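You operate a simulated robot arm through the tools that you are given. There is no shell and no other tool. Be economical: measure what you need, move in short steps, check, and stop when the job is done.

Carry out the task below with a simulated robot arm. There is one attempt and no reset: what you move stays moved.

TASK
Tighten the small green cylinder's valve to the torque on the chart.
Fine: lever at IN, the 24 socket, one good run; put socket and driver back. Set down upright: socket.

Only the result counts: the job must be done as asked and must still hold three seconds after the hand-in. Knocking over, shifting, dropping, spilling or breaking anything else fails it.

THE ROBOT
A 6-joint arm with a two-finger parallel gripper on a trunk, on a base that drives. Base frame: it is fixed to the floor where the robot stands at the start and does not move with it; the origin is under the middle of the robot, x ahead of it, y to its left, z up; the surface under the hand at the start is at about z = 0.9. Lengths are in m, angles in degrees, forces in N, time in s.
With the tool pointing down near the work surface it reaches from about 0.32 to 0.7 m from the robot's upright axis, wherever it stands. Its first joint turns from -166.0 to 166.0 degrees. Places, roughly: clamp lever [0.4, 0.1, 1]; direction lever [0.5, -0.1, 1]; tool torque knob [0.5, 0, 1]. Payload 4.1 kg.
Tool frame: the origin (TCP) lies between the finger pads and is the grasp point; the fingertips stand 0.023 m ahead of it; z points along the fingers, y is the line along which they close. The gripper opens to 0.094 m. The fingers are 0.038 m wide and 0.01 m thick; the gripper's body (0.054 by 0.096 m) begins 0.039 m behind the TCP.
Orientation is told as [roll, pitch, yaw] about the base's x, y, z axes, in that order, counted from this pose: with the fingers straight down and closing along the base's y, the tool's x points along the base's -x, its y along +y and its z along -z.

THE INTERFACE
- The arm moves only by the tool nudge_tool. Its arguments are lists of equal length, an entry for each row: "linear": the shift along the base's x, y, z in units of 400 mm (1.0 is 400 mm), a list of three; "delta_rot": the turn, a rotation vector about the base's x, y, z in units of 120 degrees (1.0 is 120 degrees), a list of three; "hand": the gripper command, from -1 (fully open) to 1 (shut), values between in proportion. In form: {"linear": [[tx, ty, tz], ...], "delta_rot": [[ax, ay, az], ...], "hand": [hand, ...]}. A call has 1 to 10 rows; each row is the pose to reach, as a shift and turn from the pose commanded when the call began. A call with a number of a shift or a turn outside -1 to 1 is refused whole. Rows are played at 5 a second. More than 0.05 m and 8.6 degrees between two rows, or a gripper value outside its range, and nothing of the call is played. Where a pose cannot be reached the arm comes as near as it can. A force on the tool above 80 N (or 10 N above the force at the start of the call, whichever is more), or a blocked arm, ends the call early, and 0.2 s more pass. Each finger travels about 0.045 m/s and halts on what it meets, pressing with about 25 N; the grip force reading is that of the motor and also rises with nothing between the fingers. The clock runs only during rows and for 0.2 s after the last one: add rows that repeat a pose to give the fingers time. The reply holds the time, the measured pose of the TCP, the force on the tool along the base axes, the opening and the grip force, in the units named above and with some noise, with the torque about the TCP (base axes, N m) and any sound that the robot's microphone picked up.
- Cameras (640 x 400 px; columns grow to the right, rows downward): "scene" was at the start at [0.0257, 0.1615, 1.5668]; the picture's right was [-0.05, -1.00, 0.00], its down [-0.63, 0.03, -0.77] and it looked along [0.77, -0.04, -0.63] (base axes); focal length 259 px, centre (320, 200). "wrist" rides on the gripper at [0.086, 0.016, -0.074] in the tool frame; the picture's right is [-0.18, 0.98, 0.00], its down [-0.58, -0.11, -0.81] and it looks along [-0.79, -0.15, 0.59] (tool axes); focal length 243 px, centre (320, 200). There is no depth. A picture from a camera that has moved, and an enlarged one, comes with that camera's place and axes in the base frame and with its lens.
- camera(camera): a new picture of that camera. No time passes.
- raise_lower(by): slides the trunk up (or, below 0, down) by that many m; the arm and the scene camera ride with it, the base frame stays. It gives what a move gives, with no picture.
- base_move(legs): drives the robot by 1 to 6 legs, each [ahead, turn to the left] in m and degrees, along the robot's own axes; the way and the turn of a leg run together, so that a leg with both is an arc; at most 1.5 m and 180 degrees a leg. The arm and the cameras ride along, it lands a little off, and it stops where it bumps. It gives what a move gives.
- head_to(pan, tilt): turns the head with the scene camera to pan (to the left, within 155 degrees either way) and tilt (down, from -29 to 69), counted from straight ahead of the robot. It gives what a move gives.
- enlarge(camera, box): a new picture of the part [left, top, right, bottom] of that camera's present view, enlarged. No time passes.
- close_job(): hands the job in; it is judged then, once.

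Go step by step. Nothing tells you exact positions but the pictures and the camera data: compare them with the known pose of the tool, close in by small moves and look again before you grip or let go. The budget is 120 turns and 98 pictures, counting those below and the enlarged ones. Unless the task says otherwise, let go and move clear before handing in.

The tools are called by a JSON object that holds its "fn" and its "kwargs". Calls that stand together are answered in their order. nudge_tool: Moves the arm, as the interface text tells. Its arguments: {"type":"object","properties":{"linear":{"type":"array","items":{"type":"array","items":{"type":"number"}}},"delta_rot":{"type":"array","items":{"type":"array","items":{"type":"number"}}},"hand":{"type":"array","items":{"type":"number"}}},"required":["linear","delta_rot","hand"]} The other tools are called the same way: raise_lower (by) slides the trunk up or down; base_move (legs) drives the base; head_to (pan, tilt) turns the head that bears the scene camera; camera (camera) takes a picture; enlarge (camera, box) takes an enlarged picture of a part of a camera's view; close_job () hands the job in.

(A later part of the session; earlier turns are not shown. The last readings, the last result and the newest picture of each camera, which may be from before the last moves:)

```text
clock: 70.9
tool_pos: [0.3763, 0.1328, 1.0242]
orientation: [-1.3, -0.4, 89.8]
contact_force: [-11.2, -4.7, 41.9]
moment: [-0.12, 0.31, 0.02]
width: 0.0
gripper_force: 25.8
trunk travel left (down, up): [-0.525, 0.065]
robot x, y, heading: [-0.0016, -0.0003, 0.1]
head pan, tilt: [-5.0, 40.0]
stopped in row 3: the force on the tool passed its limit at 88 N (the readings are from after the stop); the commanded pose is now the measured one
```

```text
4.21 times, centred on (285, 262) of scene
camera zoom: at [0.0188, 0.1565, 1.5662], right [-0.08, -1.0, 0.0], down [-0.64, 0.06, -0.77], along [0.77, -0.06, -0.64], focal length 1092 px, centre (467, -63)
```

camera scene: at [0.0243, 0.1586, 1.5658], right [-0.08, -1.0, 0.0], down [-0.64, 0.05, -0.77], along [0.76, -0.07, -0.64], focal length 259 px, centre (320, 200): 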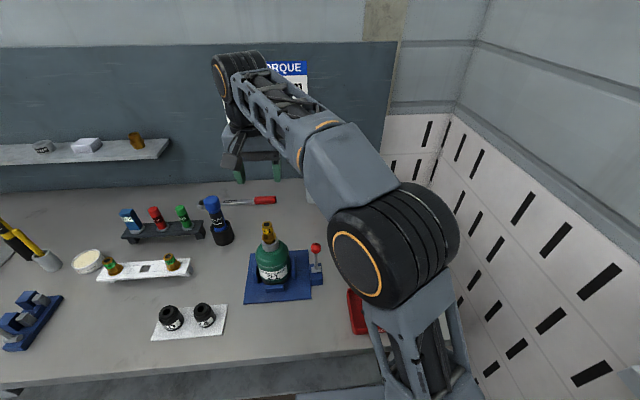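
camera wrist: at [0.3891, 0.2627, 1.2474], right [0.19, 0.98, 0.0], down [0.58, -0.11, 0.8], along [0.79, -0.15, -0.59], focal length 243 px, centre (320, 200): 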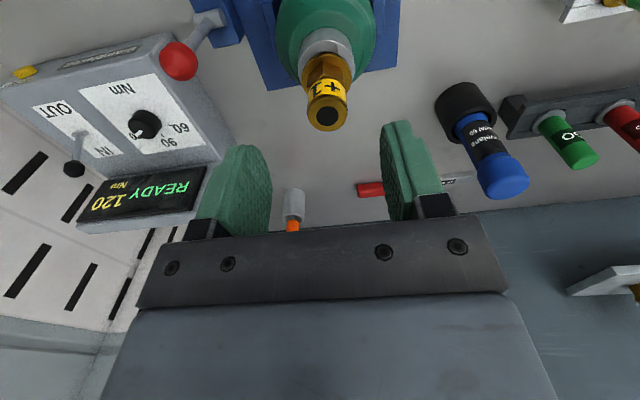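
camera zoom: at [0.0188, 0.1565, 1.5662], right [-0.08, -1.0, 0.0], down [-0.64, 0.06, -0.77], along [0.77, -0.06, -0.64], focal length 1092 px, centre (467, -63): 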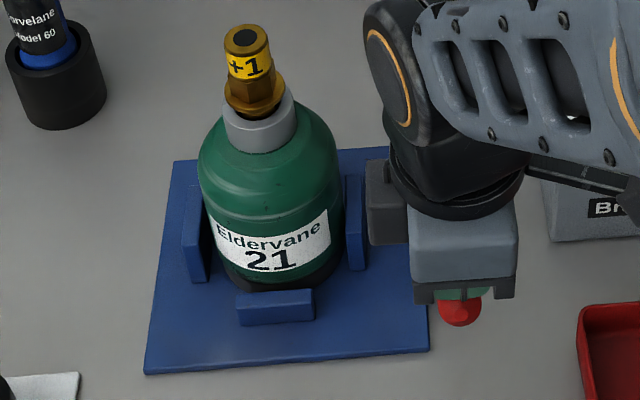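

The lever is hard down at its stop. Now the same lift test on the valve in this state.

{"fn": "nudge_tool", "kwargs": {"linear": [[0, 0, 0.1], [0, 0, 0.2], [0, 0.02, 0.3], [0, 0.06, 0.4], [0.02, 0.12, 0.45], [0.06, 0.18, 0.45], [0.12, 0.22, 0.45], [0.17, 0.26, 0.45], [0.22, 0.29, 0.45], [0.24, 0.294, 0.4]], "delta_rot": [[0, 0, 0], [0, 0, -0.07], [0, 0, -0.14], [0, 0, -0.21], [0, 0, -0.28], [0, 0, -0.35], [0, 0, -0.42], [0, 0, -0.49], [0, 0, -0.56], [0, 0, -0.63]], "hand": [1, 1, 1, 0, -0.3, -0.3, -0.3, -0.3, -0.3, -0.3]}}

{"fn": "nudge_tool", "kwargs": {"linear": [[0, 0, 0], [0, 0, 0], [0, 0, 0]], "delta_rot": [[0, 0, -0.06], [0, 0, -0.12], [0, 0, -0.12]], "hand": [-0.3, -0.3, -0.3]}}

{"fn": "enlarge", "kwargs": {"camera": "wrist", "box": [240, 40, 400, 160]}}

```text
clock: 73.1
tool_pos: [0.4752, 0.2529, 1.179]
orientation: [-0.8, -0.2, 14.1]
contact_force: [-0.5, 0.6, -1.0]
moment: [0.0, -0.03, -0.01]
width: 0.0609
gripper_force: 0.0
trunk travel left (down, up): [-0.525, 0.065]
robot x, y, heading: [-0.0025, 0.0017, 0.1]
head pan, tilt: [-5.0, 40.0]
```

```text
clock: 73.9
tool_pos: [0.4743, 0.252, 1.1806]
orientation: [-0.7, -0.1, -0.2]
contact_force: [0.3, 0.4, 0.2]
moment: [-0.02, -0.02, -0.01]
width: 0.0611
gripper_force: 0.0
trunk travel left (down, up): [-0.525, 0.065]
robot x, y, heading: [0.0038, -0.003, 0.1]
head pan, tilt: [-5.0, 40.0]
```

```text
3.33 times, centred on (320, 100) of wrist
camera zoom: at [0.3878, 0.2683, 1.2552], right [0.19, 0.98, -0.01], down [0.58, -0.1, 0.81], along [0.79, -0.16, -0.59], focal length 809 px, centre (320, 533)
```

zoom: 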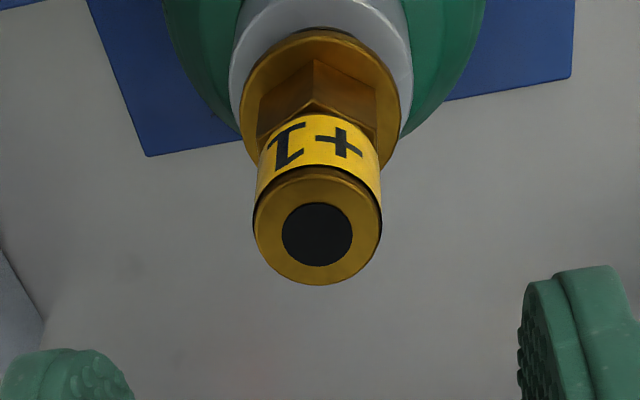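

{"fn": "nudge_tool", "kwargs": {"linear": [[-0.003, -0.004, -0.06], [-0.004, -0.004, -0.11], [-0.004, -0.004, -0.155]], "delta_rot": [[0.006, 0, 0], [0.006, 0, 0], [0.006, 0, 0]], "hand": [-0.3, -0.3, -0.3]}}

{"fn": "nudge_tool", "kwargs": {"linear": [[0, 0, 0], [0, 0, 0], [0, 0, 0]], "delta_rot": [[0, 0, 0], [0, 0, 0], [0, 0, 0]], "hand": [0.6, 0.6, 0.6]}}

{"fn": "nudge_tool", "kwargs": {"linear": [[0, 0, 0.004], [0, 0, 0.0075], [0, 0, 0.0075]], "delta_rot": [[0, 0, 0], [0, 0, 0], [0, 0, 0]], "hand": [0.6, 0.6, 0.6]}}

{"fn": "nudge_tool", "kwargs": {"linear": [[0, 0, 0.004], [0, 0, 0.0075], [0, 0, 0.0075]], "delta_rot": [[0, 0, 0], [0, 0, 0], [0, 0, 0]], "hand": [0.6, 0.6, 0.6]}}

```text
clock: 74.7
tool_pos: [0.4733, 0.2503, 1.1182]
orientation: [0.0, -0.2, -0.2]
contact_force: [0.6, 0.0, -0.6]
moment: [0.04, -0.01, 0.04]
width: 0.0612
gripper_force: 0.1
trunk travel left (down, up): [-0.525, 0.065]
robot x, y, heading: [-0.0, -0.0001, 0.6]
head pan, tilt: [-5.0, 40.0]
```

```text
clock: 75.5
tool_pos: [0.4737, 0.2505, 1.1182]
orientation: [-0.1, -0.2, -0.1]
contact_force: [-1.3, -3.1, 0.8]
moment: [0.1, 0.02, 0.0]
width: 0.0267
gripper_force: 24.7
trunk travel left (down, up): [-0.525, 0.065]
robot x, y, heading: [-0.0005, -0.0009, -0.2]
head pan, tilt: [-5.0, 40.0]
```

```text
clock: 76.3
tool_pos: [0.473, 0.2509, 1.12]
orientation: [-0.2, 0.1, -0.1]
contact_force: [0.1, -1.6, -13.3]
moment: [-0.2, 0.18, -0.01]
width: 0.0268
gripper_force: 24.9
trunk travel left (down, up): [-0.525, 0.065]
robot x, y, heading: [0.0008, -0.0003, 0.3]
head pan, tilt: [-5.0, 40.0]
```

```text
clock: 77.1
tool_pos: [0.4739, 0.2514, 1.124]
orientation: [-0.1, -0.2, -0.1]
contact_force: [-0.4, 0.3, -13.7]
moment: [0.19, 0.15, 0.01]
width: 0.0268
gripper_force: 24.8
trunk travel left (down, up): [-0.525, 0.065]
robot x, y, heading: [0.0004, 0.0041, 0.3]
head pan, tilt: [-5.0, 40.0]
```

It lifts just the same (13.7 N) with the lever down, so the clamp doesn't hold it vertically either way; it may hold only against turning. While it hangs a few millimetres free, I'll turn the hand 12° and see whether the cylinder turns along.

{"fn": "nudge_tool", "kwargs": {"linear": [[0, 0, 0], [0, 0, 0], [0, 0, 0], [0, 0, 0]], "delta_rot": [[0, 0, -0.035], [0, 0, -0.07], [0, 0, -0.1], [0, 0, -0.1]], "hand": [0.6, 0.6, 0.6, 0.6]}}

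{"fn": "enlarge", "kwargs": {"camera": "scene", "box": [235, 215, 335, 310]}}

```text
clock: 78.1
tool_pos: [0.4729, 0.2505, 1.1226]
orientation: [-0.2, -0.2, -12.1]
contact_force: [0.2, 0.1, -12.4]
moment: [-0.07, 0.07, 0.01]
width: 0.0264
gripper_force: 25.2
trunk travel left (down, up): [-0.525, 0.065]
robot x, y, heading: [0.0017, -0.0013, -0.0]
head pan, tilt: [-5.0, 40.0]
```

```text
4.21 times, centred on (285, 262) of scene
camera zoom: at [0.0248, 0.159, 1.5657], right [-0.08, -1.0, 0.0], down [-0.64, 0.05, -0.77], along [0.76, -0.07, -0.64], focal length 1092 px, centre (467, -63)
```

zoom: 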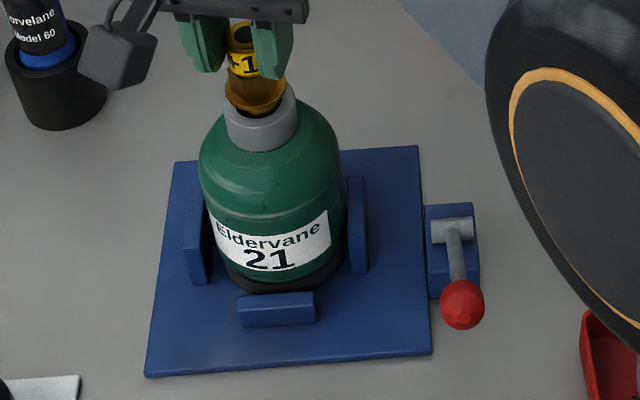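

The valve just spins in its thread, so this tells nothing either. I'll set the cylinder back down, release, rise, and look at the other lever vise on the bench for its convention.

{"fn": "nudge_tool", "kwargs": {"linear": [[0, 0, -0.005], [0, 0, -0.01], [0, 0, -0.0155], [0, 0, -0.0155]], "delta_rot": [[0, 0, 0], [0, 0, 0], [0, 0, 0], [0, 0, 0]], "hand": [0.6, 0.6, 0.6, 0.6]}}

{"fn": "nudge_tool", "kwargs": {"linear": [[0, 0, 0], [0, 0, 0], [0, 0, 0], [0, 0, 0.08], [0, 0, 0.17], [-0.05, 0, 0.24], [-0.12, 0, 0.28], [-0.2, -0.05, 0.32], [-0.28, -0.1, 0.34]], "delta_rot": [[0, 0, 0], [0, 0, 0], [0, 0, 0], [0, 0, 0], [0, 0, 0], [0, 0, 0.03], [0, 0, 0.06], [0, 0, 0.1], [0, 0, 0.1]], "hand": [-0.3, -0.3, -0.3, -0.3, -0.3, -0.3, -0.3, -0.3, -0.3]}}

{"fn": "head_to", "kwargs": {"pan": 30, "tilt": 40}}

{"fn": "camera", "kwargs": {"camera": "scene"}}

```text
clock: 79.1
tool_pos: [0.4739, 0.2497, 1.1197]
orientation: [0.0, -0.3, -12.2]
contact_force: [2.4, -0.4, 2.9]
moment: [0.16, 0.26, 0.01]
width: 0.0264
gripper_force: 24.8
trunk travel left (down, up): [-0.525, 0.065]
robot x, y, heading: [0.0018, -0.0021, 0.3]
head pan, tilt: [-5.0, 40.0]
```

```text
clock: 81.1
tool_pos: [0.3597, 0.2085, 1.2557]
orientation: [-0.1, -0.1, -0.1]
contact_force: [-0.7, 0.1, 0.0]
moment: [0.03, 0.03, 0.0]
width: 0.0613
gripper_force: 0.0
trunk travel left (down, up): [-0.525, 0.065]
robot x, y, heading: [-0.0012, 0.0001, 0.2]
head pan, tilt: [-5.0, 40.0]
```

```text
clock: 82.1
tool_pos: [0.3621, 0.2105, 1.2551]
orientation: [-0.1, -0.2, -0.2]
contact_force: [-0.4, -0.7, 0.8]
moment: [0.01, -0.01, 0.02]
width: 0.0607
gripper_force: 0.1
trunk travel left (down, up): [-0.525, 0.065]
robot x, y, heading: [0.0017, 0.0018, 0.3]
head pan, tilt: [30.0, 40.0]
```

```text
36 pictures are left
camera scene: at [0.0125, 0.2082, 1.5658], right [0.5, -0.87, 0.0], down [-0.56, -0.32, -0.77], along [0.66, 0.38, -0.64], focal length 259 px, centre (320, 200)
```

scene: 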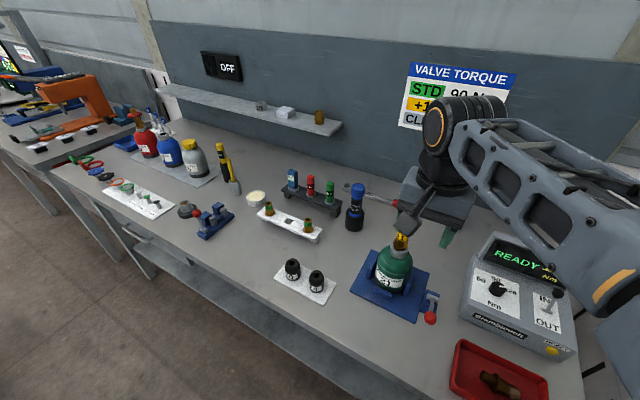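

{"fn": "enlarge", "kwargs": {"camera": "scene", "box": [165, 190, 245, 245]}}

```text
7.27 times, centred on (205, 218) of scene
camera zoom: at [0.0125, 0.2082, 1.5658], right [0.5, -0.87, 0.0], down [-0.56, -0.32, -0.77], along [0.66, 0.38, -0.64], focal length 1885 px, centre (1156, 73)
```

zoom: 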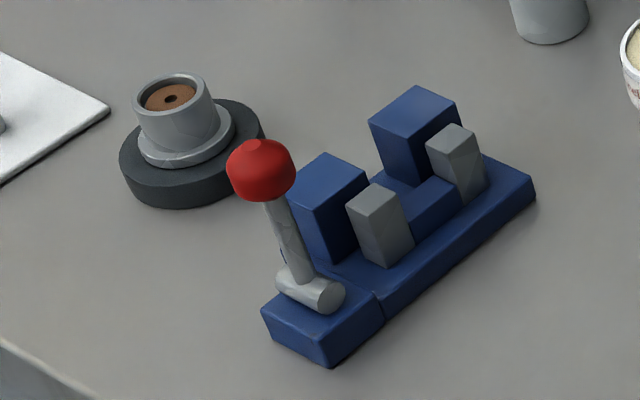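

The empty vise stands with its lever upright (open), so lever-down, as the cylinder clamp was and is, I take as closed. I leave it down and go for the 24 socket at about (0.363, 0.423), first hovering above it.

{"fn": "nudge_tool", "kwargs": {"linear": [[0, 0.1, 0], [0, 0.2, -0.04], [0, 0.3, -0.08], [0, 0.4, -0.14], [0, 0.48, -0.2], [0.003, 0.531, -0.28], [0.003, 0.531, -0.34]], "delta_rot": [[0, 0, 0], [0, 0, 0], [0, 0, 0], [0, 0, 0], [0, 0, 0], [0, 0, 0], [0, 0, 0]], "hand": [-0.4, -0.4, -0.4, -0.4, -0.4, -0.4, -0.4]}}

{"fn": "camera", "kwargs": {"camera": "wrist"}}

{"fn": "enlarge", "kwargs": {"camera": "scene", "box": [260, 220, 360, 310]}}

```text
clock: 83.7
tool_pos: [0.3627, 0.4222, 1.1193]
orientation: [-0.1, -0.2, -0.3]
contact_force: [-0.4, -1.0, -0.7]
moment: [0.0, 0.02, 0.02]
width: 0.0654
gripper_force: 0.1
trunk travel left (down, up): [-0.525, 0.065]
robot x, y, heading: [0.0001, 0.0017, 0.2]
head pan, tilt: [30.0, 40.0]
```

```text
34 pictures are left
camera wrist: at [0.2753, 0.4374, 1.1938], right [0.19, 0.98, 0.0], down [0.58, -0.11, 0.81], along [0.79, -0.15, -0.59], focal length 243 px, centre (320, 200)
```

wrist: 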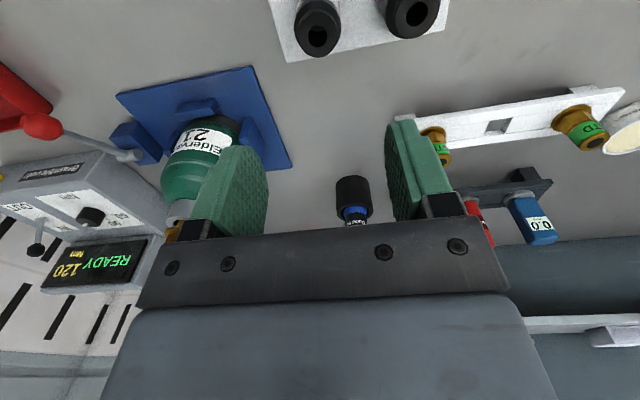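

```text
4.44 times, centred on (310, 265) of scene
camera zoom: at [0.0127, 0.2085, 1.5658], right [0.5, -0.86, 0.0], down [-0.56, -0.32, -0.77], along [0.66, 0.38, -0.64], focal length 1152 px, centre (364, -89)
```

zoom: 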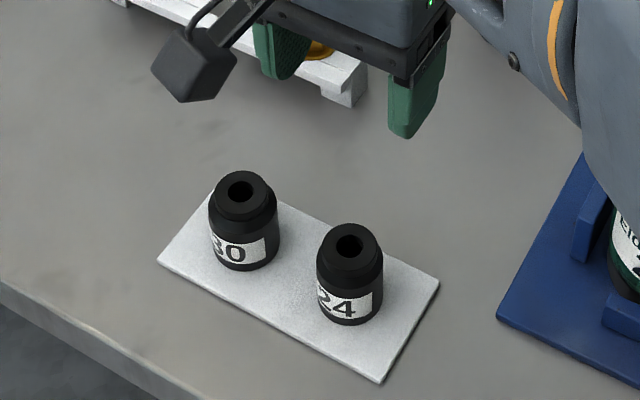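

Socket 24 is at (0.359, 0.419), top z≈0.956. I'll descend around it and close.

{"fn": "nudge_tool", "kwargs": {"linear": [[-0.009, -0.008, -0.1], [-0.009, -0.008, -0.2], [-0.009, -0.008, -0.28]], "delta_rot": [[0, 0, 0], [0, 0, 0], [0, 0, 0]], "hand": [-0.4, -0.4, -0.4]}}

{"fn": "enlarge", "kwargs": {"camera": "scene", "box": [260, 220, 360, 310]}}

{"fn": "camera", "kwargs": {"camera": "wrist"}}

```text
clock: 84.5
tool_pos: [0.3591, 0.4177, 1.0069]
orientation: [-0.2, -0.2, -0.2]
contact_force: [0.0, -0.2, 0.4]
moment: [0.0, 0.03, 0.01]
width: 0.0658
gripper_force: 0.0
trunk travel left (down, up): [-0.525, 0.065]
robot x, y, heading: [-0.0023, 0.0033, 0.1]
head pan, tilt: [30.0, 40.0]
```

```text
4.44 times, centred on (310, 265) of scene
camera zoom: at [0.0127, 0.2085, 1.5658], right [0.5, -0.86, 0.0], down [-0.56, -0.32, -0.77], along [0.66, 0.38, -0.64], focal length 1152 px, centre (364, -89)
```

zoom: 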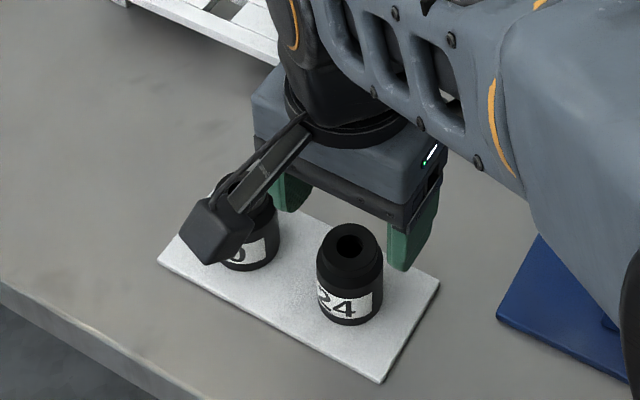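

```text
31 pictures are left
camera wrist: at [0.2715, 0.4342, 1.0817], right [0.19, 0.98, 0.0], down [0.58, -0.11, 0.81], along [0.79, -0.15, -0.59], focal length 243 px, centre (320, 200)
```

wrist: 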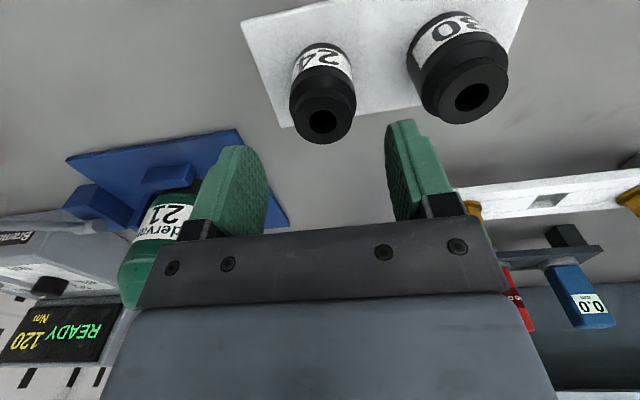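

Aligned. Down around the socket and close.

{"fn": "nudge_tool", "kwargs": {"linear": [[0.003, 0.001, -0.07], [0.003, 0.001, -0.135], [0.003, 0.001, -0.135]], "delta_rot": [[0, 0, 0], [0, 0, 0], [0, 0, 0]], "hand": [-0.4, -0.4, -0.4]}}

{"fn": "nudge_tool", "kwargs": {"linear": [[0, 0, 0], [0, 0, 0], [0, 0, 0], [0, 0, 0]], "delta_rot": [[0, 0, 0], [0, 0, 0], [0, 0, 0], [0, 0, 0]], "hand": [1, 1, 1, 1]}}

{"fn": "nudge_tool", "kwargs": {"linear": [[0, 0, 0.05], [0, 0, 0.1]], "delta_rot": [[0, 0, 0], [0, 0, 0]], "hand": [1, 1]}}

{"fn": "enlarge", "kwargs": {"camera": "scene", "box": [260, 220, 360, 310]}}

```text
clock: 85.3
tool_pos: [0.3598, 0.4199, 0.9515]
orientation: [-0.1, -0.1, -0.2]
contact_force: [-0.1, 0.2, 0.4]
moment: [-0.01, 0.01, 0.0]
width: 0.0655
gripper_force: 0.0
trunk travel left (down, up): [-0.525, 0.065]
robot x, y, heading: [0.0012, 0.0003, 0.4]
head pan, tilt: [30.0, 40.0]
```

```text
clock: 86.3
tool_pos: [0.3594, 0.4193, 0.9532]
orientation: [-0.1, -0.3, -0.2]
contact_force: [0.1, 1.4, 0.2]
moment: [0.09, 0.01, 0.0]
width: 0.0411
gripper_force: 25.0
trunk travel left (down, up): [-0.525, 0.065]
robot x, y, heading: [-0.0011, 0.002, 0.2]
head pan, tilt: [30.0, 40.0]
```

```text
clock: 86.9
tool_pos: [0.361, 0.4193, 0.993]
orientation: [0.0, -0.2, -0.2]
contact_force: [-0.5, -0.1, -1.4]
moment: [-0.03, 0.01, 0.0]
width: 0.0411
gripper_force: 25.3
trunk travel left (down, up): [-0.525, 0.065]
robot x, y, heading: [-0.0016, 0.0019, 0.2]
head pan, tilt: [30.0, 40.0]
```

```text
4.44 times, centred on (310, 265) of scene
camera zoom: at [0.0125, 0.2082, 1.5658], right [0.5, -0.86, 0.0], down [-0.56, -0.32, -0.77], along [0.66, 0.38, -0.64], focal length 1152 px, centre (364, -89)
```

zoom: 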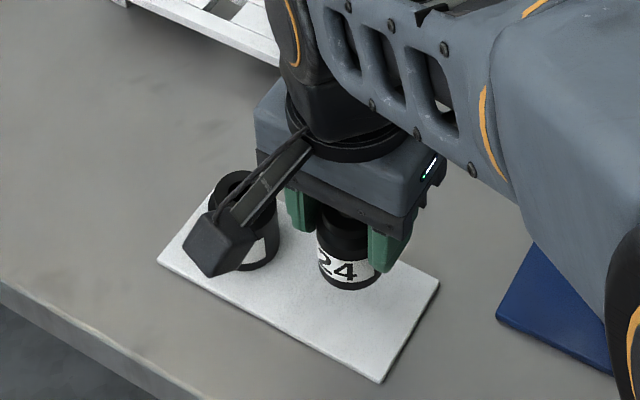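

The socket is in hand (it stood with the TCP at (0.3595, 0.4195, 0.953)). I'll carry it high and stop above the valve.

{"fn": "nudge_tool", "kwargs": {"linear": [[0, 0, 0.1], [0, 0, 0.2], [0, 0, 0.3], [0, 0, 0.4], [0.02, -0.02, 0.5], [0.06, -0.07, 0.57], [0.1, -0.14, 0.57], [0.14, -0.22, 0.57], [0.19, -0.3, 0.57], [0.24, -0.37, 0.57]], "delta_rot": [[0, 0, 0], [0, 0, 0], [0, 0, 0], [0, 0, 0], [0, 0, 0], [0, 0, 0], [0, 0, 0], [0, 0, 0], [0, 0, 0], [0, 0, 0]], "hand": [1, 1, 1, 1, 1, 1, 1, 1, 1, 1]}}

{"fn": "nudge_tool", "kwargs": {"linear": [[0.025, -0.03, 0], [0.041, -0.053, -0.03], [0.041, -0.053, -0.05]], "delta_rot": [[0, 0, 0], [0, 0, 0], [0, 0, 0]], "hand": [1, 1, 1]}}

{"fn": "head_to", "kwargs": {"pan": -5, "tilt": 40}}

{"fn": "enlarge", "kwargs": {"camera": "scene", "box": [225, 165, 325, 255]}}

{"fn": "camera", "kwargs": {"camera": "wrist"}}

```text
clock: 89.1
tool_pos: [0.4579, 0.2711, 1.221]
orientation: [-0.1, -0.2, -0.2]
contact_force: [0.1, 0.2, -1.2]
moment: [-0.01, -0.01, 0.0]
width: 0.041
gripper_force: 25.0
trunk travel left (down, up): [-0.525, 0.065]
robot x, y, heading: [-0.002, 0.003, 0.1]
head pan, tilt: [30.0, 40.0]
```

```text
clock: 89.9
tool_pos: [0.4731, 0.2511, 1.2]
orientation: [-0.1, -0.1, -0.1]
contact_force: [0.4, 0.0, -1.2]
moment: [0.01, -0.04, -0.03]
width: 0.0411
gripper_force: 24.7
trunk travel left (down, up): [-0.525, 0.065]
robot x, y, heading: [0.0002, 0.0025, 0.2]
head pan, tilt: [30.0, 40.0]
```

```text
clock: 90.9
tool_pos: [0.4741, 0.252, 1.2]
orientation: [-0.2, -0.3, -0.2]
contact_force: [0.3, 0.4, -1.8]
moment: [-0.01, 0.0, -0.02]
width: 0.0412
gripper_force: 25.0
trunk travel left (down, up): [-0.525, 0.065]
robot x, y, heading: [-0.0035, -0.0002, 0.1]
head pan, tilt: [-5.0, 40.0]
```

```text
4.44 times, centred on (275, 210) of scene
camera zoom: at [0.0239, 0.1585, 1.5658], right [-0.08, -1.0, 0.0], down [-0.64, 0.05, -0.77], along [0.76, -0.06, -0.64], focal length 1152 px, centre (520, 156)
```

zoom: 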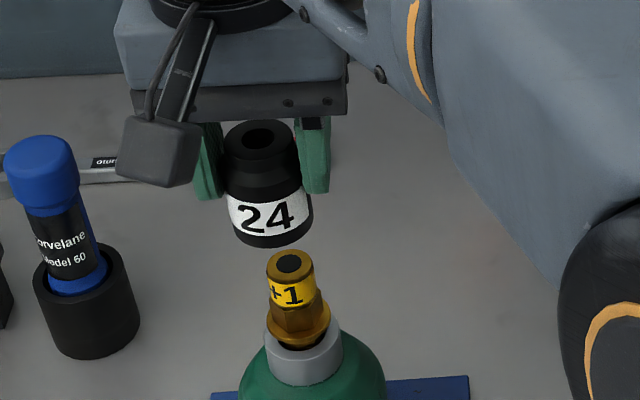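

```text
28 pictures are left
camera wrist: at [0.3861, 0.2663, 1.276], right [0.19, 0.98, 0.0], down [0.58, -0.11, 0.81], along [0.79, -0.15, -0.59], focal length 243 px, centre (320, 200)
```

wrist: 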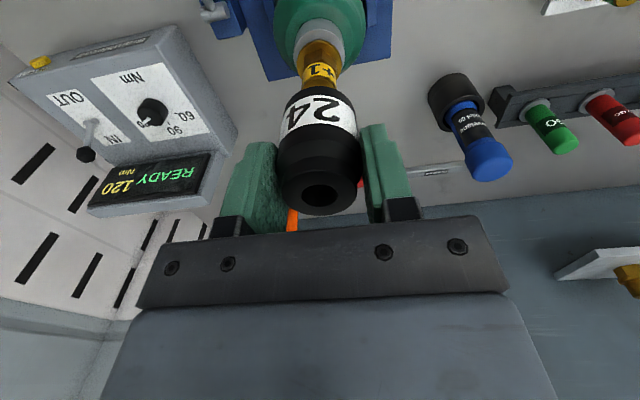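

The socket hangs above the valve, within a couple of millimetres. I'll correct slightly and lower it over the valve step by step.

{"fn": "nudge_tool", "kwargs": {"linear": [[-0.0015, -0.005, -0.02], [-0.0015, -0.005, -0.05], [-0.0015, -0.005, -0.07], [-0.0015, -0.005, -0.08]], "delta_rot": [[0, 0, 0], [0, 0, 0], [0, 0, 0], [0, 0, 0]], "hand": [1, 1, 1, 1]}}

{"fn": "enlarge", "kwargs": {"camera": "scene", "box": [235, 185, 315, 265]}}

```text
clock: 91.9
tool_pos: [0.4718, 0.2489, 1.1695]
orientation: [-0.2, -0.2, -0.2]
contact_force: [0.2, 0.0, -2.0]
moment: [0.04, 0.0, 0.0]
width: 0.041
gripper_force: 24.6
trunk travel left (down, up): [-0.525, 0.065]
robot x, y, heading: [0.0055, 0.0036, 0.2]
head pan, tilt: [-5.0, 40.0]
```

```text
5.00 times, centred on (275, 225) of scene
camera zoom: at [0.0239, 0.1584, 1.5658], right [-0.08, -1.0, 0.0], down [-0.64, 0.05, -0.77], along [0.76, -0.06, -0.64], focal length 1296 px, centre (545, 75)
```

zoom: 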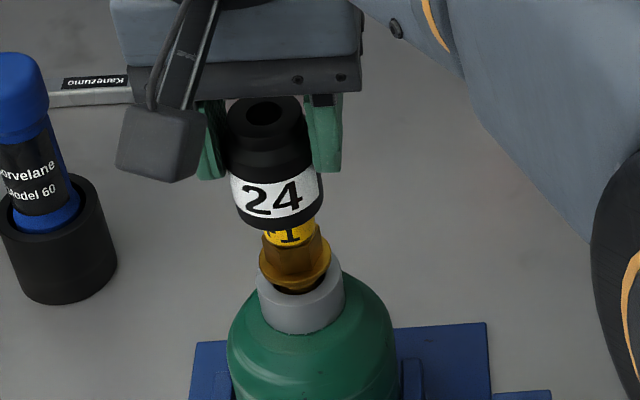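

{"fn": "nudge_tool", "kwargs": {"linear": [[0.002, -0.004, -0.01], [0.002, -0.004, -0.02], [0.002, -0.004, -0.03]], "delta_rot": [[0, 0, 0], [0, 0, 0], [0, 0, 0]], "hand": [1, 1, 1]}}

{"fn": "nudge_tool", "kwargs": {"linear": [[0, 0, -0.01], [0, 0, -0.02], [0, 0, -0.02]], "delta_rot": [[0, 0, 0], [0, 0, 0], [0, 0, 0]], "hand": [1, 1, 1]}}

```text
clock: 92.7
tool_pos: [0.4727, 0.2469, 1.1588]
orientation: [0.1, -0.5, -0.1]
contact_force: [-0.2, 3.2, 16.9]
moment: [0.25, -0.17, 0.0]
width: 0.0416
gripper_force: 25.5
trunk travel left (down, up): [-0.525, 0.065]
robot x, y, heading: [-0.0046, -0.0044, 0.1]
head pan, tilt: [-5.0, 40.0]
```

```text
clock: 93.5
tool_pos: [0.4721, 0.2457, 1.1491]
orientation: [-0.1, -0.3, -0.1]
contact_force: [-0.5, 1.3, 17.7]
moment: [0.34, -0.08, 0.01]
width: 0.0411
gripper_force: 24.3
trunk travel left (down, up): [-0.525, 0.065]
robot x, y, heading: [0.0003, -0.0023, 0.1]
head pan, tilt: [-5.0, 40.0]
```

There is a steady 17 N up-force while descending; I need to see whether the socket slides on or is pushed up in the fingers.

{"fn": "enlarge", "kwargs": {"camera": "scene", "box": [235, 185, 315, 265]}}

```text
5.00 times, centred on (275, 225) of scene
camera zoom: at [0.0222, 0.1579, 1.566], right [-0.08, -1.0, 0.0], down [-0.64, 0.05, -0.77], along [0.76, -0.06, -0.64], focal length 1296 px, centre (545, 75)
```

zoom: 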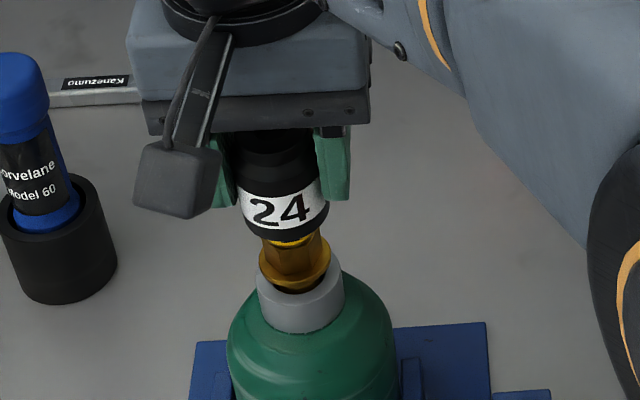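

The socket covers the valve's round top and rests on the hex, not lined up (it slid up a little in the fingers). I'll unload, turn in 8° steps and reload to find the fit by the force.

{"fn": "nudge_tool", "kwargs": {"linear": [[0, 0, 0.006], [0, 0, 0.006], [0, 0, 0.003], [0, 0, 0]], "delta_rot": [[0, 0, 0], [0, 0, -0.067], [0, 0, -0.067], [0, 0, -0.067]], "hand": [1, 1, 1, 1]}}

{"fn": "nudge_tool", "kwargs": {"linear": [[0, 0, 0.006], [0, 0, 0.006], [0, 0, 0.003], [0, 0, 0]], "delta_rot": [[0, 0, 0], [0, 0, -0.067], [0, 0, -0.067], [0, 0, -0.067]], "hand": [1, 1, 1, 1]}}

{"fn": "nudge_tool", "kwargs": {"linear": [[0, 0, 0.006], [0, 0, 0.006], [0, 0, 0.003], [0, 0, 0]], "delta_rot": [[0, 0, 0], [0, 0, -0.067], [0, 0, -0.067], [0, 0, -0.067]], "hand": [1, 1, 1, 1]}}

```text
clock: 94.5
tool_pos: [0.4722, 0.2462, 1.149]
orientation: [-0.1, -0.3, -8.2]
contact_force: [-2.5, -0.2, 13.0]
moment: [0.17, 0.02, 0.03]
width: 0.0409
gripper_force: 25.4
trunk travel left (down, up): [-0.525, 0.065]
robot x, y, heading: [0.0003, -0.0016, 0.1]
head pan, tilt: [-5.0, 40.0]
```

```text
clock: 95.5
tool_pos: [0.4723, 0.2465, 1.1492]
orientation: [0.0, -0.3, -16.3]
contact_force: [0.7, -0.5, 8.2]
moment: [0.12, -0.07, -0.02]
width: 0.0409
gripper_force: 25.1
trunk travel left (down, up): [-0.525, 0.065]
robot x, y, heading: [0.0016, -0.0017, 0.0]
head pan, tilt: [-5.0, 40.0]
```

```text
clock: 96.5
tool_pos: [0.4728, 0.2469, 1.1504]
orientation: [0.0, -0.4, -24.4]
contact_force: [0.4, 0.3, 7.0]
moment: [0.15, -0.07, 0.0]
width: 0.0411
gripper_force: 25.4
trunk travel left (down, up): [-0.525, 0.065]
robot x, y, heading: [-0.0014, -0.0026, 0.4]
head pan, tilt: [-5.0, 40.0]
```

The torque readings place the contact on the socket's +y/+x rim, so the hand sits a few millimetres too far to −y. I'll unload, shift and reload.

{"fn": "nudge_tool", "kwargs": {"linear": [[0, 0, 0.01], [0.004, 0.008, 0.01], [0.004, 0.008, 0.005], [0.004, 0.008, 0], [0.004, 0.008, 0]], "delta_rot": [[0, 0, 0], [0, 0, 0], [0, 0, 0], [0, 0, 0], [0, 0, 0]], "hand": [1, 1, 1, 1, 1]}}

{"fn": "nudge_tool", "kwargs": {"linear": [[0, 0, -0.005], [0, 0, -0.01], [0, 0, -0.01]], "delta_rot": [[0, 0, 0], [0, 0, 0], [0, 0, 0]], "hand": [1, 1, 1]}}

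{"fn": "enlarge", "kwargs": {"camera": "scene", "box": [235, 185, 315, 265]}}

```text
clock: 97.7
tool_pos: [0.4742, 0.2511, 1.1498]
orientation: [0.1, -0.3, -24.2]
contact_force: [1.1, 0.1, 7.9]
moment: [0.11, -0.12, 0.01]
width: 0.0411
gripper_force: 24.9
trunk travel left (down, up): [-0.525, 0.065]
robot x, y, heading: [-0.0008, 0.0, 0.0]
head pan, tilt: [-5.0, 40.0]
```

```text
clock: 98.5
tool_pos: [0.4736, 0.2507, 1.1491]
orientation: [0.4, -0.5, -24.2]
contact_force: [4.6, 3.2, 39.5]
moment: [0.32, -0.58, 0.0]
width: 0.0411
gripper_force: 25.3
trunk travel left (down, up): [-0.525, 0.065]
robot x, y, heading: [-0.0001, 0.001, -0.1]
head pan, tilt: [-5.0, 40.0]
```

```text
5.00 times, centred on (275, 225) of scene
camera zoom: at [0.0213, 0.1572, 1.5664], right [-0.08, -1.0, 0.0], down [-0.64, 0.05, -0.77], along [0.76, -0.06, -0.64], focal length 1296 px, centre (545, 75)
```

zoom: 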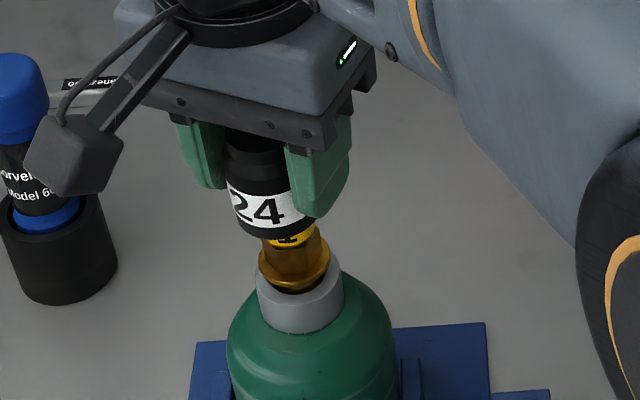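

It is rigid at 39 N now and the view suggests the shift went too far in +y. I'll lift clear above the valve and check the lateral alignment through the wrist camera.

{"fn": "nudge_tool", "kwargs": {"linear": [[0, 0, 0.02], [0, 0, 0.05], [0, 0, 0.08], [0, 0, 0.08], [0, 0, 0.08]], "delta_rot": [[0, 0, 0], [0, 0, 0.067], [0, 0, 0.134], [0, 0, 0.2], [0, 0, 0.2]], "hand": [1, 1, 1, 1, 1]}}

{"fn": "enlarge", "kwargs": {"camera": "wrist", "box": [240, 30, 400, 230]}}

{"fn": "enlarge", "kwargs": {"camera": "scene", "box": [235, 185, 315, 265]}}

```text
clock: 99.7
tool_pos: [0.4745, 0.2499, 1.1776]
orientation: [-0.1, -0.2, -0.2]
contact_force: [0.8, 0.5, -1.4]
moment: [-0.01, -0.03, 0.01]
width: 0.0411
gripper_force: 24.8
trunk travel left (down, up): [-0.525, 0.065]
robot x, y, heading: [-0.0036, -0.0002, -0.2]
head pan, tilt: [-5.0, 40.0]
```

```text
2.00 times, centred on (320, 130) of wrist
camera zoom: at [0.3874, 0.2657, 1.2518], right [0.19, 0.98, 0.0], down [0.58, -0.11, 0.81], along [0.79, -0.15, -0.59], focal length 485 px, centre (320, 340)
```

zoom: 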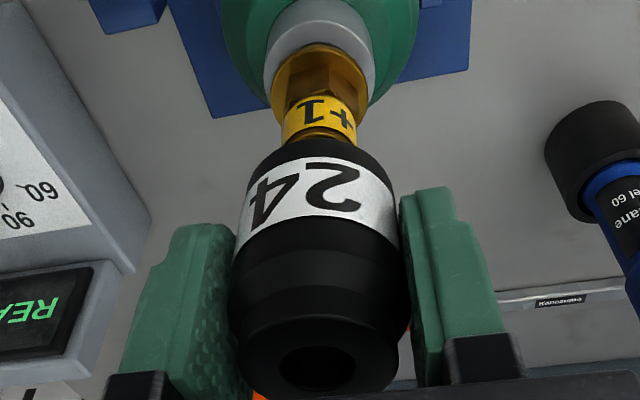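

```text
5.00 times, centred on (275, 225) of scene
camera zoom: at [0.0239, 0.1585, 1.5658], right [-0.08, -1.0, 0.0], down [-0.64, 0.05, -0.77], along [0.76, -0.06, -0.64], focal length 1296 px, centre (545, 75)
```

zoom: 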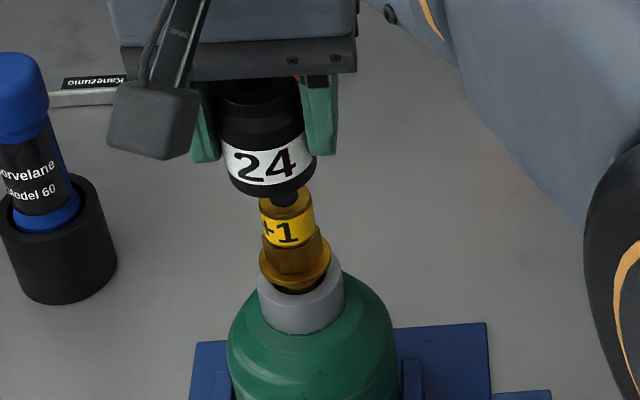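

Re-solving the geometry, the valve is farther ahead than I thought: about x≈0.486, y≈0.248, top ≈1.105 (the wide fingers hid this offset when gripping). I'll shift 12 mm forward at this height and look again.

{"fn": "nudge_tool", "kwargs": {"linear": [[0.015, -0.002, 0.01], [0.03, -0.004, 0.01], [0.03, -0.004, 0.01]], "delta_rot": [[0, 0, 0], [0, 0, 0], [0, 0, 0]], "hand": [1, 1, 1]}}

{"fn": "enlarge", "kwargs": {"camera": "wrist", "box": [240, 30, 400, 230]}}

{"fn": "enlarge", "kwargs": {"camera": "scene", "box": [235, 185, 315, 265]}}

```text
clock: 100.5
tool_pos: [0.4854, 0.2485, 1.1807]
orientation: [-0.1, -0.3, -0.3]
contact_force: [-0.9, -0.1, -1.5]
moment: [-0.01, 0.04, -0.04]
width: 0.0412
gripper_force: 25.1
trunk travel left (down, up): [-0.525, 0.065]
robot x, y, heading: [-0.0006, -0.0025, 0.3]
head pan, tilt: [-5.0, 40.0]
```

```text
2.00 times, centred on (320, 130) of wrist
camera zoom: at [0.3992, 0.2644, 1.2555], right [0.19, 0.98, 0.0], down [0.58, -0.11, 0.81], along [0.79, -0.15, -0.59], focal length 485 px, centre (320, 340)
```

zoom: 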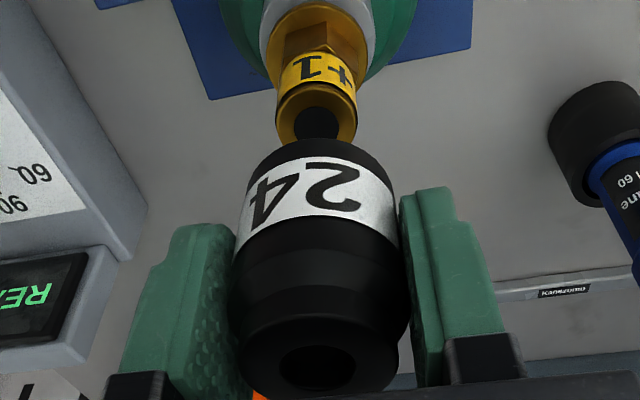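

```text
5.00 times, centred on (275, 225) of scene
camera zoom: at [0.0239, 0.1585, 1.5658], right [-0.08, -1.0, 0.0], down [-0.64, 0.05, -0.77], along [0.76, -0.06, -0.64], focal length 1296 px, centre (545, 75)
```

zoom: 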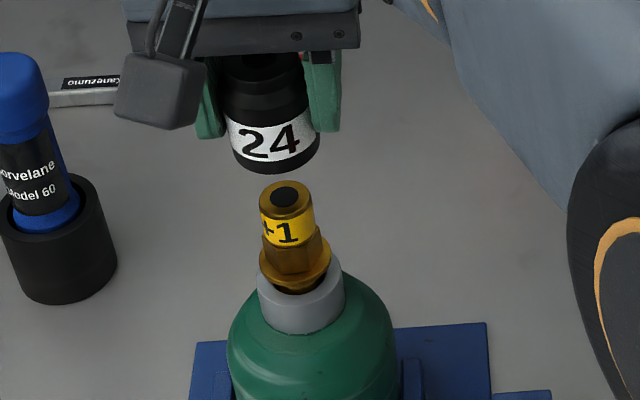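

The two views now agree well: the valve is at (0.471, 0.249), top 1.122, so x was right before and the block was the hex not lining up, 12 mm in. I'll go back over it, lower to just above the hex, then search by turning.

{"fn": "nudge_tool", "kwargs": {"linear": [[-0.035, 0.001, 0], [-0.035, 0.001, -0.02], [-0.035, 0.001, -0.045], [-0.035, 0.001, -0.07], [-0.035, 0.001, -0.07]], "delta_rot": [[0, 0, 0], [0, 0, 0], [0, 0, 0], [0, 0, 0], [0, 0, 0]], "hand": [1, 1, 1, 1, 1]}}

{"fn": "nudge_tool", "kwargs": {"linear": [[0, 0, -0.006], [0, 0, -0.012], [0, 0, -0.012]], "delta_rot": [[0, 0, 0], [0, 0, 0], [0, 0, 0]], "hand": [1, 1, 1]}}

```text
clock: 101.7
tool_pos: [0.4724, 0.2491, 1.1531]
orientation: [0.0, -0.2, -0.3]
contact_force: [-0.1, 0.6, -0.9]
moment: [-0.01, 0.01, -0.01]
width: 0.0409
gripper_force: 24.5
trunk travel left (down, up): [-0.525, 0.065]
robot x, y, heading: [-0.0044, -0.0019, 0.1]
head pan, tilt: [-5.0, 40.0]
```

```text
clock: 102.5
tool_pos: [0.4715, 0.2491, 1.1493]
orientation: [0.0, -0.5, -0.3]
contact_force: [1.7, 1.0, 8.9]
moment: [-0.04, -0.14, 0.04]
width: 0.0412
gripper_force: 25.0
trunk travel left (down, up): [-0.525, 0.065]
robot x, y, heading: [-0.0015, 0.0034, 0.1]
head pan, tilt: [-5.0, 40.0]
```

Contact again at the same height. Now the turn search with unloading between steps.

{"fn": "nudge_tool", "kwargs": {"linear": [[0, 0, 0.006], [0, 0, 0.006], [0, 0, 0.0], [0, 0, -0.003]], "delta_rot": [[0, 0, 0], [0, 0, -0.067], [0, 0, -0.067], [0, 0, -0.067]], "hand": [1, 1, 1, 1]}}

{"fn": "nudge_tool", "kwargs": {"linear": [[0, 0, 0.009], [0, 0, 0.009], [0, 0, 0.003], [0, 0, 0]], "delta_rot": [[0, 0, 0], [0, 0, -0.067], [0, 0, -0.067], [0, 0, -0.067]], "hand": [1, 1, 1, 1]}}

{"fn": "nudge_tool", "kwargs": {"linear": [[0, 0, 0.009], [0, 0, 0.009], [0, 0, 0.003], [0, 0, 0]], "delta_rot": [[0, 0, 0], [0, 0, -0.067], [0, 0, -0.067], [0, 0, -0.067]], "hand": [1, 1, 1, 1]}}

{"fn": "nudge_tool", "kwargs": {"linear": [[0, 0, 0.009], [0, 0, 0.009], [0, 0, 0.003], [0, 0, 0]], "delta_rot": [[0, 0, 0], [0, 0, -0.067], [0, 0, -0.067], [0, 0, -0.067]], "hand": [1, 1, 1, 1]}}

```text
clock: 103.5
tool_pos: [0.4716, 0.2497, 1.149]
orientation: [0.1, -0.5, -8.4]
contact_force: [0.6, 1.4, 20.3]
moment: [0.11, -0.17, -0.03]
width: 0.0408
gripper_force: 24.7
trunk travel left (down, up): [-0.525, 0.065]
robot x, y, heading: [-0.0009, 0.0005, 0.5]
head pan, tilt: [-5.0, 40.0]
```

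```text
clock: 104.5
tool_pos: [0.4717, 0.2495, 1.1486]
orientation: [0.1, -0.4, -16.4]
contact_force: [-2.0, 2.5, 22.5]
moment: [0.38, -0.2, 0.04]
width: 0.0411
gripper_force: 25.1
trunk travel left (down, up): [-0.525, 0.065]
robot x, y, heading: [-0.0004, -0.0021, 0.3]
head pan, tilt: [-5.0, 40.0]
```

```text
clock: 105.5
tool_pos: [0.4721, 0.2479, 1.1492]
orientation: [0.1, -0.4, -24.3]
contact_force: [-0.6, 2.8, 24.5]
moment: [0.47, -0.27, 0.02]
width: 0.0406
gripper_force: 25.4
trunk travel left (down, up): [-0.525, 0.065]
robot x, y, heading: [-0.0016, -0.0004, 0.2]
head pan, tilt: [-5.0, 40.0]
```

```text
clock: 106.5
tool_pos: [0.4706, 0.2491, 1.1493]
orientation: [0.0, -0.3, -32.6]
contact_force: [-2.4, 2.1, 22.5]
moment: [0.38, -0.16, 0.05]
width: 0.041
gripper_force: 25.5
trunk travel left (down, up): [-0.525, 0.065]
robot x, y, heading: [-0.0032, 0.0009, 0.2]
head pan, tilt: [-5.0, 40.0]
```

No drop yet, and the contact sits on the +x/+y side each time. I'll feel for the centre by small shifts toward that side.

{"fn": "nudge_tool", "kwargs": {"linear": [[0, 0, 0.009], [0.006, 0.006, 0.009], [0.006, 0.006, 0.003], [0.006, 0.006, 0]], "delta_rot": [[0, 0, 0], [0, 0, 0], [0, 0, 0], [0, 0, 0]], "hand": [1, 1, 1, 1]}}

{"fn": "nudge_tool", "kwargs": {"linear": [[0, 0, 0.009], [0.006, 0.006, 0.009], [0.006, 0.006, 0.003], [0.006, 0.006, 0]], "delta_rot": [[0, 0, 0], [0, 0, 0], [0, 0, 0], [0, 0, 0]], "hand": [1, 1, 1, 1]}}

{"fn": "enlarge", "kwargs": {"camera": "scene", "box": [250, 200, 300, 260]}}

```text
clock: 107.5
tool_pos: [0.4739, 0.2493, 1.149]
orientation: [0.1, -0.3, -32.5]
contact_force: [-1.8, -3.1, 21.9]
moment: [0.12, -0.26, -0.03]
width: 0.0408
gripper_force: 25.1
trunk travel left (down, up): [-0.525, 0.065]
robot x, y, heading: [0.0009, 0.0016, 0.2]
head pan, tilt: [-5.0, 40.0]
```

```text
clock: 108.5
tool_pos: [0.4767, 0.2544, 1.1485]
orientation: [0.1, -0.3, -32.5]
contact_force: [0.1, -0.3, 20.5]
moment: [-0.34, 0.08, -0.02]
width: 0.0411
gripper_force: 25.2
trunk travel left (down, up): [-0.525, 0.065]
robot x, y, heading: [0.0003, 0.0048, 0.2]
head pan, tilt: [-5.0, 40.0]
```

```text
6.67 times, centred on (275, 230) of scene
camera zoom: at [0.0223, 0.1577, 1.5662], right [-0.08, -1.0, 0.0], down [-0.64, 0.05, -0.77], along [0.76, -0.06, -0.64], focal length 1728 px, centre (620, 0)
```

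zoom: 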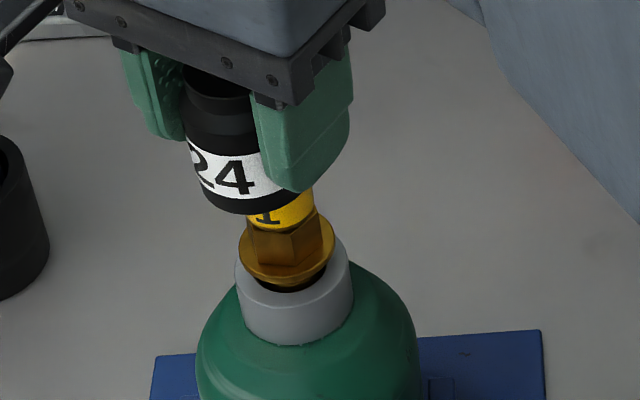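

The socket's rim is actually resting on the valve's top edge, first on one side and now on the other, so the true centre lies between: about (0.4758, 0.2517). I'll try there.

{"fn": "nudge_tool", "kwargs": {"linear": [[0, 0, 0.009], [-0.002, -0.007, 0.009], [-0.002, -0.007, 0.003], [-0.002, -0.007, 0]], "delta_rot": [[0, 0, 0], [0, 0, 0], [0, 0, 0], [0, 0, 0]], "hand": [1, 1, 1, 1]}}

{"fn": "nudge_tool", "kwargs": {"linear": [[0, 0, 0.009], [0.006, 0, 0.009], [0.006, 0, 0.003], [0.006, 0, 0]], "delta_rot": [[0, 0, 0], [0, 0, 0], [0, 0, 0], [0, 0, 0]], "hand": [1, 1, 1, 1]}}

```text
clock: 109.5
tool_pos: [0.4758, 0.2515, 1.1492]
orientation: [0.2, -0.3, -32.5]
contact_force: [1.8, 4.3, 22.0]
moment: [-0.14, -0.18, 0.01]
width: 0.0409
gripper_force: 24.6
trunk travel left (down, up): [-0.525, 0.065]
robot x, y, heading: [-0.0011, -0.003, 0.3]
head pan, tilt: [-5.0, 40.0]
```

```text
clock: 110.5
tool_pos: [0.4777, 0.2506, 1.1497]
orientation: [0.0, -0.4, -32.5]
contact_force: [-2.2, -0.5, 15.5]
moment: [-0.16, -0.18, 0.01]
width: 0.0411
gripper_force: 24.9
trunk travel left (down, up): [-0.525, 0.065]
robot x, y, heading: [0.0018, 0.0004, 0.1]
head pan, tilt: [-5.0, 40.0]
```

The contact now points to +x and −y; I follow it in two more small shifts.

{"fn": "nudge_tool", "kwargs": {"linear": [[0, 0, 0.009], [0.006, -0.006, 0.009], [0.006, -0.006, 0.003], [0.006, -0.006, 0]], "delta_rot": [[0, 0, 0], [0, 0, 0], [0, 0, 0], [0, 0, 0]], "hand": [1, 1, 1, 1]}}

{"fn": "nudge_tool", "kwargs": {"linear": [[0, 0, 0.009], [0.006, 0, 0.009], [0.006, 0, 0.003], [0.006, 0, 0]], "delta_rot": [[0, 0, 0], [0, 0, 0], [0, 0, 0], [0, 0, 0]], "hand": [1, 1, 1, 1]}}

```text
clock: 111.5
tool_pos: [0.4816, 0.2473, 1.1466]
orientation: [-0.1, -0.1, -32.4]
contact_force: [0.4, 0.4, -2.5]
moment: [0.02, 0.0, -0.01]
width: 0.0412
gripper_force: 25.3
trunk travel left (down, up): [-0.525, 0.065]
robot x, y, heading: [0.0004, -0.0005, -0.1]
head pan, tilt: [-5.0, 40.0]
```

```text
clock: 112.5
tool_pos: [0.4839, 0.2489, 1.1461]
orientation: [0.0, -0.3, -32.4]
contact_force: [-2.7, 0.6, -0.2]
moment: [-0.02, 0.11, 0.0]
width: 0.041
gripper_force: 24.7
trunk travel left (down, up): [-0.525, 0.065]
robot x, y, heading: [-0.0033, -0.0003, 0.3]
head pan, tilt: [-5.0, 40.0]
```

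It slipped over the valve's top: centre ≈ (0.482, 0.248). I'll step back slightly and lower further.

{"fn": "nudge_tool", "kwargs": {"linear": [[-0.005, 0, 0], [-0.005, 0, -0.01], [-0.005, 0, -0.02], [-0.005, 0, -0.02]], "delta_rot": [[0, 0, 0], [0, 0, 0], [0, 0, 0], [0, 0, 0]], "hand": [1, 1, 1, 1]}}

{"fn": "nudge_tool", "kwargs": {"linear": [[0, 0, -0.01], [0, 0, -0.02], [0, 0, -0.02]], "delta_rot": [[0, 0, 0], [0, 0, 0], [0, 0, 0]], "hand": [1, 1, 1]}}

```text
clock: 113.5
tool_pos: [0.4821, 0.2483, 1.1382]
orientation: [-0.1, -0.3, -32.5]
contact_force: [-0.6, -0.3, -2.0]
moment: [0.01, 0.02, -0.05]
width: 0.0411
gripper_force: 25.7
trunk travel left (down, up): [-0.525, 0.065]
robot x, y, heading: [-0.0031, 0.001, 0.1]
head pan, tilt: [-5.0, 40.0]
```

```text
clock: 114.3
tool_pos: [0.4827, 0.2487, 1.1307]
orientation: [-0.2, -0.3, -32.4]
contact_force: [0.8, 0.3, -1.1]
moment: [-0.02, 0.04, 0.02]
width: 0.0412
gripper_force: 25.2
trunk travel left (down, up): [-0.525, 0.065]
robot x, y, heading: [0.0002, -0.001, 0.3]
head pan, tilt: [-5.0, 40.0]
```

{"fn": "nudge_tool", "kwargs": {"linear": [[0, 0, -0.01], [0, 0, -0.015], [0, 0, -0.015]], "delta_rot": [[0, 0, 0], [0, 0, 0], [0, 0, 0]], "hand": [1, 1, 1]}}

{"fn": "nudge_tool", "kwargs": {"linear": [[0, 0, -0.005], [0, 0, -0.01], [0, 0, -0.01]], "delta_rot": [[0, 0, 0], [0, 0, 0], [0, 0, 0]], "hand": [1, 1, 1]}}

{"fn": "enlarge", "kwargs": {"camera": "scene", "box": [250, 200, 300, 260]}}

```text
clock: 115.1
tool_pos: [0.4818, 0.2487, 1.1237]
orientation: [-0.2, -0.2, -32.3]
contact_force: [0.8, 0.1, -1.7]
moment: [0.02, 0.02, 0.02]
width: 0.041
gripper_force: 24.7
trunk travel left (down, up): [-0.525, 0.065]
robot x, y, heading: [-0.001, -0.0008, 0.3]
head pan, tilt: [-5.0, 40.0]
```

```text
clock: 115.9
tool_pos: [0.4821, 0.248, 1.1205]
orientation: [-0.1, -0.2, -32.4]
contact_force: [0.8, -0.5, -1.5]
moment: [-0.02, 0.02, 0.0]
width: 0.0415
gripper_force: 25.0
trunk travel left (down, up): [-0.525, 0.065]
robot x, y, heading: [-0.002, 0.0004, 0.1]
head pan, tilt: [-5.0, 40.0]
```

```text
6.67 times, centred on (275, 230) of scene
camera zoom: at [0.0239, 0.1585, 1.5658], right [-0.08, -1.0, 0.0], down [-0.64, 0.05, -0.77], along [0.76, -0.06, -0.64], focal length 1728 px, centre (620, 0)
```

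zoom: 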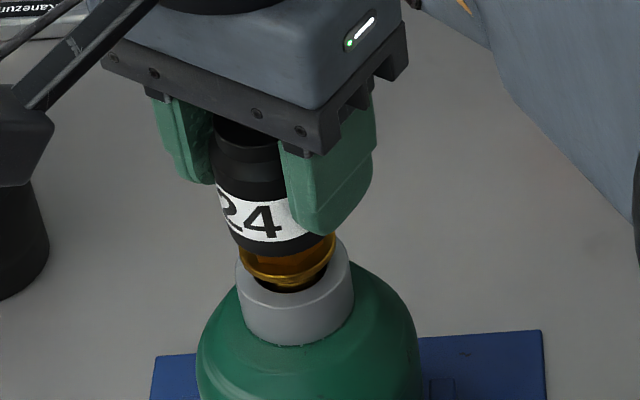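

The socket now covers the hex down to near the flange without resistance. I'll lower the last millimetres until it seats.

{"fn": "nudge_tool", "kwargs": {"linear": [[0, 0, -0.005], [0, 0, -0.01], [0, 0, -0.01]], "delta_rot": [[0, 0, 0], [0, 0, 0], [0, 0, 0]], "hand": [1, 1, 1]}}

{"fn": "nudge_tool", "kwargs": {"linear": [[0, 0, -0.005], [0, 0, -0.01], [0, 0, -0.01]], "delta_rot": [[0, 0, 0], [0, 0, 0], [0, 0, 0]], "hand": [1, 1, 1]}}

{"fn": "nudge_tool", "kwargs": {"linear": [[0, 0, -0.005], [0, 0, -0.01], [0, 0, -0.01]], "delta_rot": [[0, 0, 0], [0, 0, 0], [0, 0, 0]], "hand": [1, 1, 1]}}

```text
clock: 116.7
tool_pos: [0.4825, 0.2485, 1.1177]
orientation: [-0.1, -0.2, -32.4]
contact_force: [0.7, 0.3, -1.3]
moment: [-0.02, 0.01, -0.02]
width: 0.0413
gripper_force: 25.0
trunk travel left (down, up): [-0.525, 0.065]
robot x, y, heading: [0.0002, 0.0017, 0.1]
head pan, tilt: [-5.0, 40.0]
```

```text
clock: 117.5
tool_pos: [0.4827, 0.2492, 1.1125]
orientation: [-0.1, -0.2, -32.5]
contact_force: [-0.4, 0.9, -1.8]
moment: [0.02, -0.02, -0.01]
width: 0.0411
gripper_force: 25.4
trunk travel left (down, up): [-0.525, 0.065]
robot x, y, heading: [-0.0019, 0.0024, -0.1]
head pan, tilt: [-5.0, 40.0]
```

```text
clock: 118.3
tool_pos: [0.4811, 0.2488, 1.1089]
orientation: [0.0, -0.2, -32.4]
contact_force: [0.6, -0.5, 3.5]
moment: [0.07, 0.06, -0.01]
width: 0.0414
gripper_force: 25.1
trunk travel left (down, up): [-0.525, 0.065]
robot x, y, heading: [-0.0012, -0.0019, 0.0]
head pan, tilt: [-5.0, 40.0]
```

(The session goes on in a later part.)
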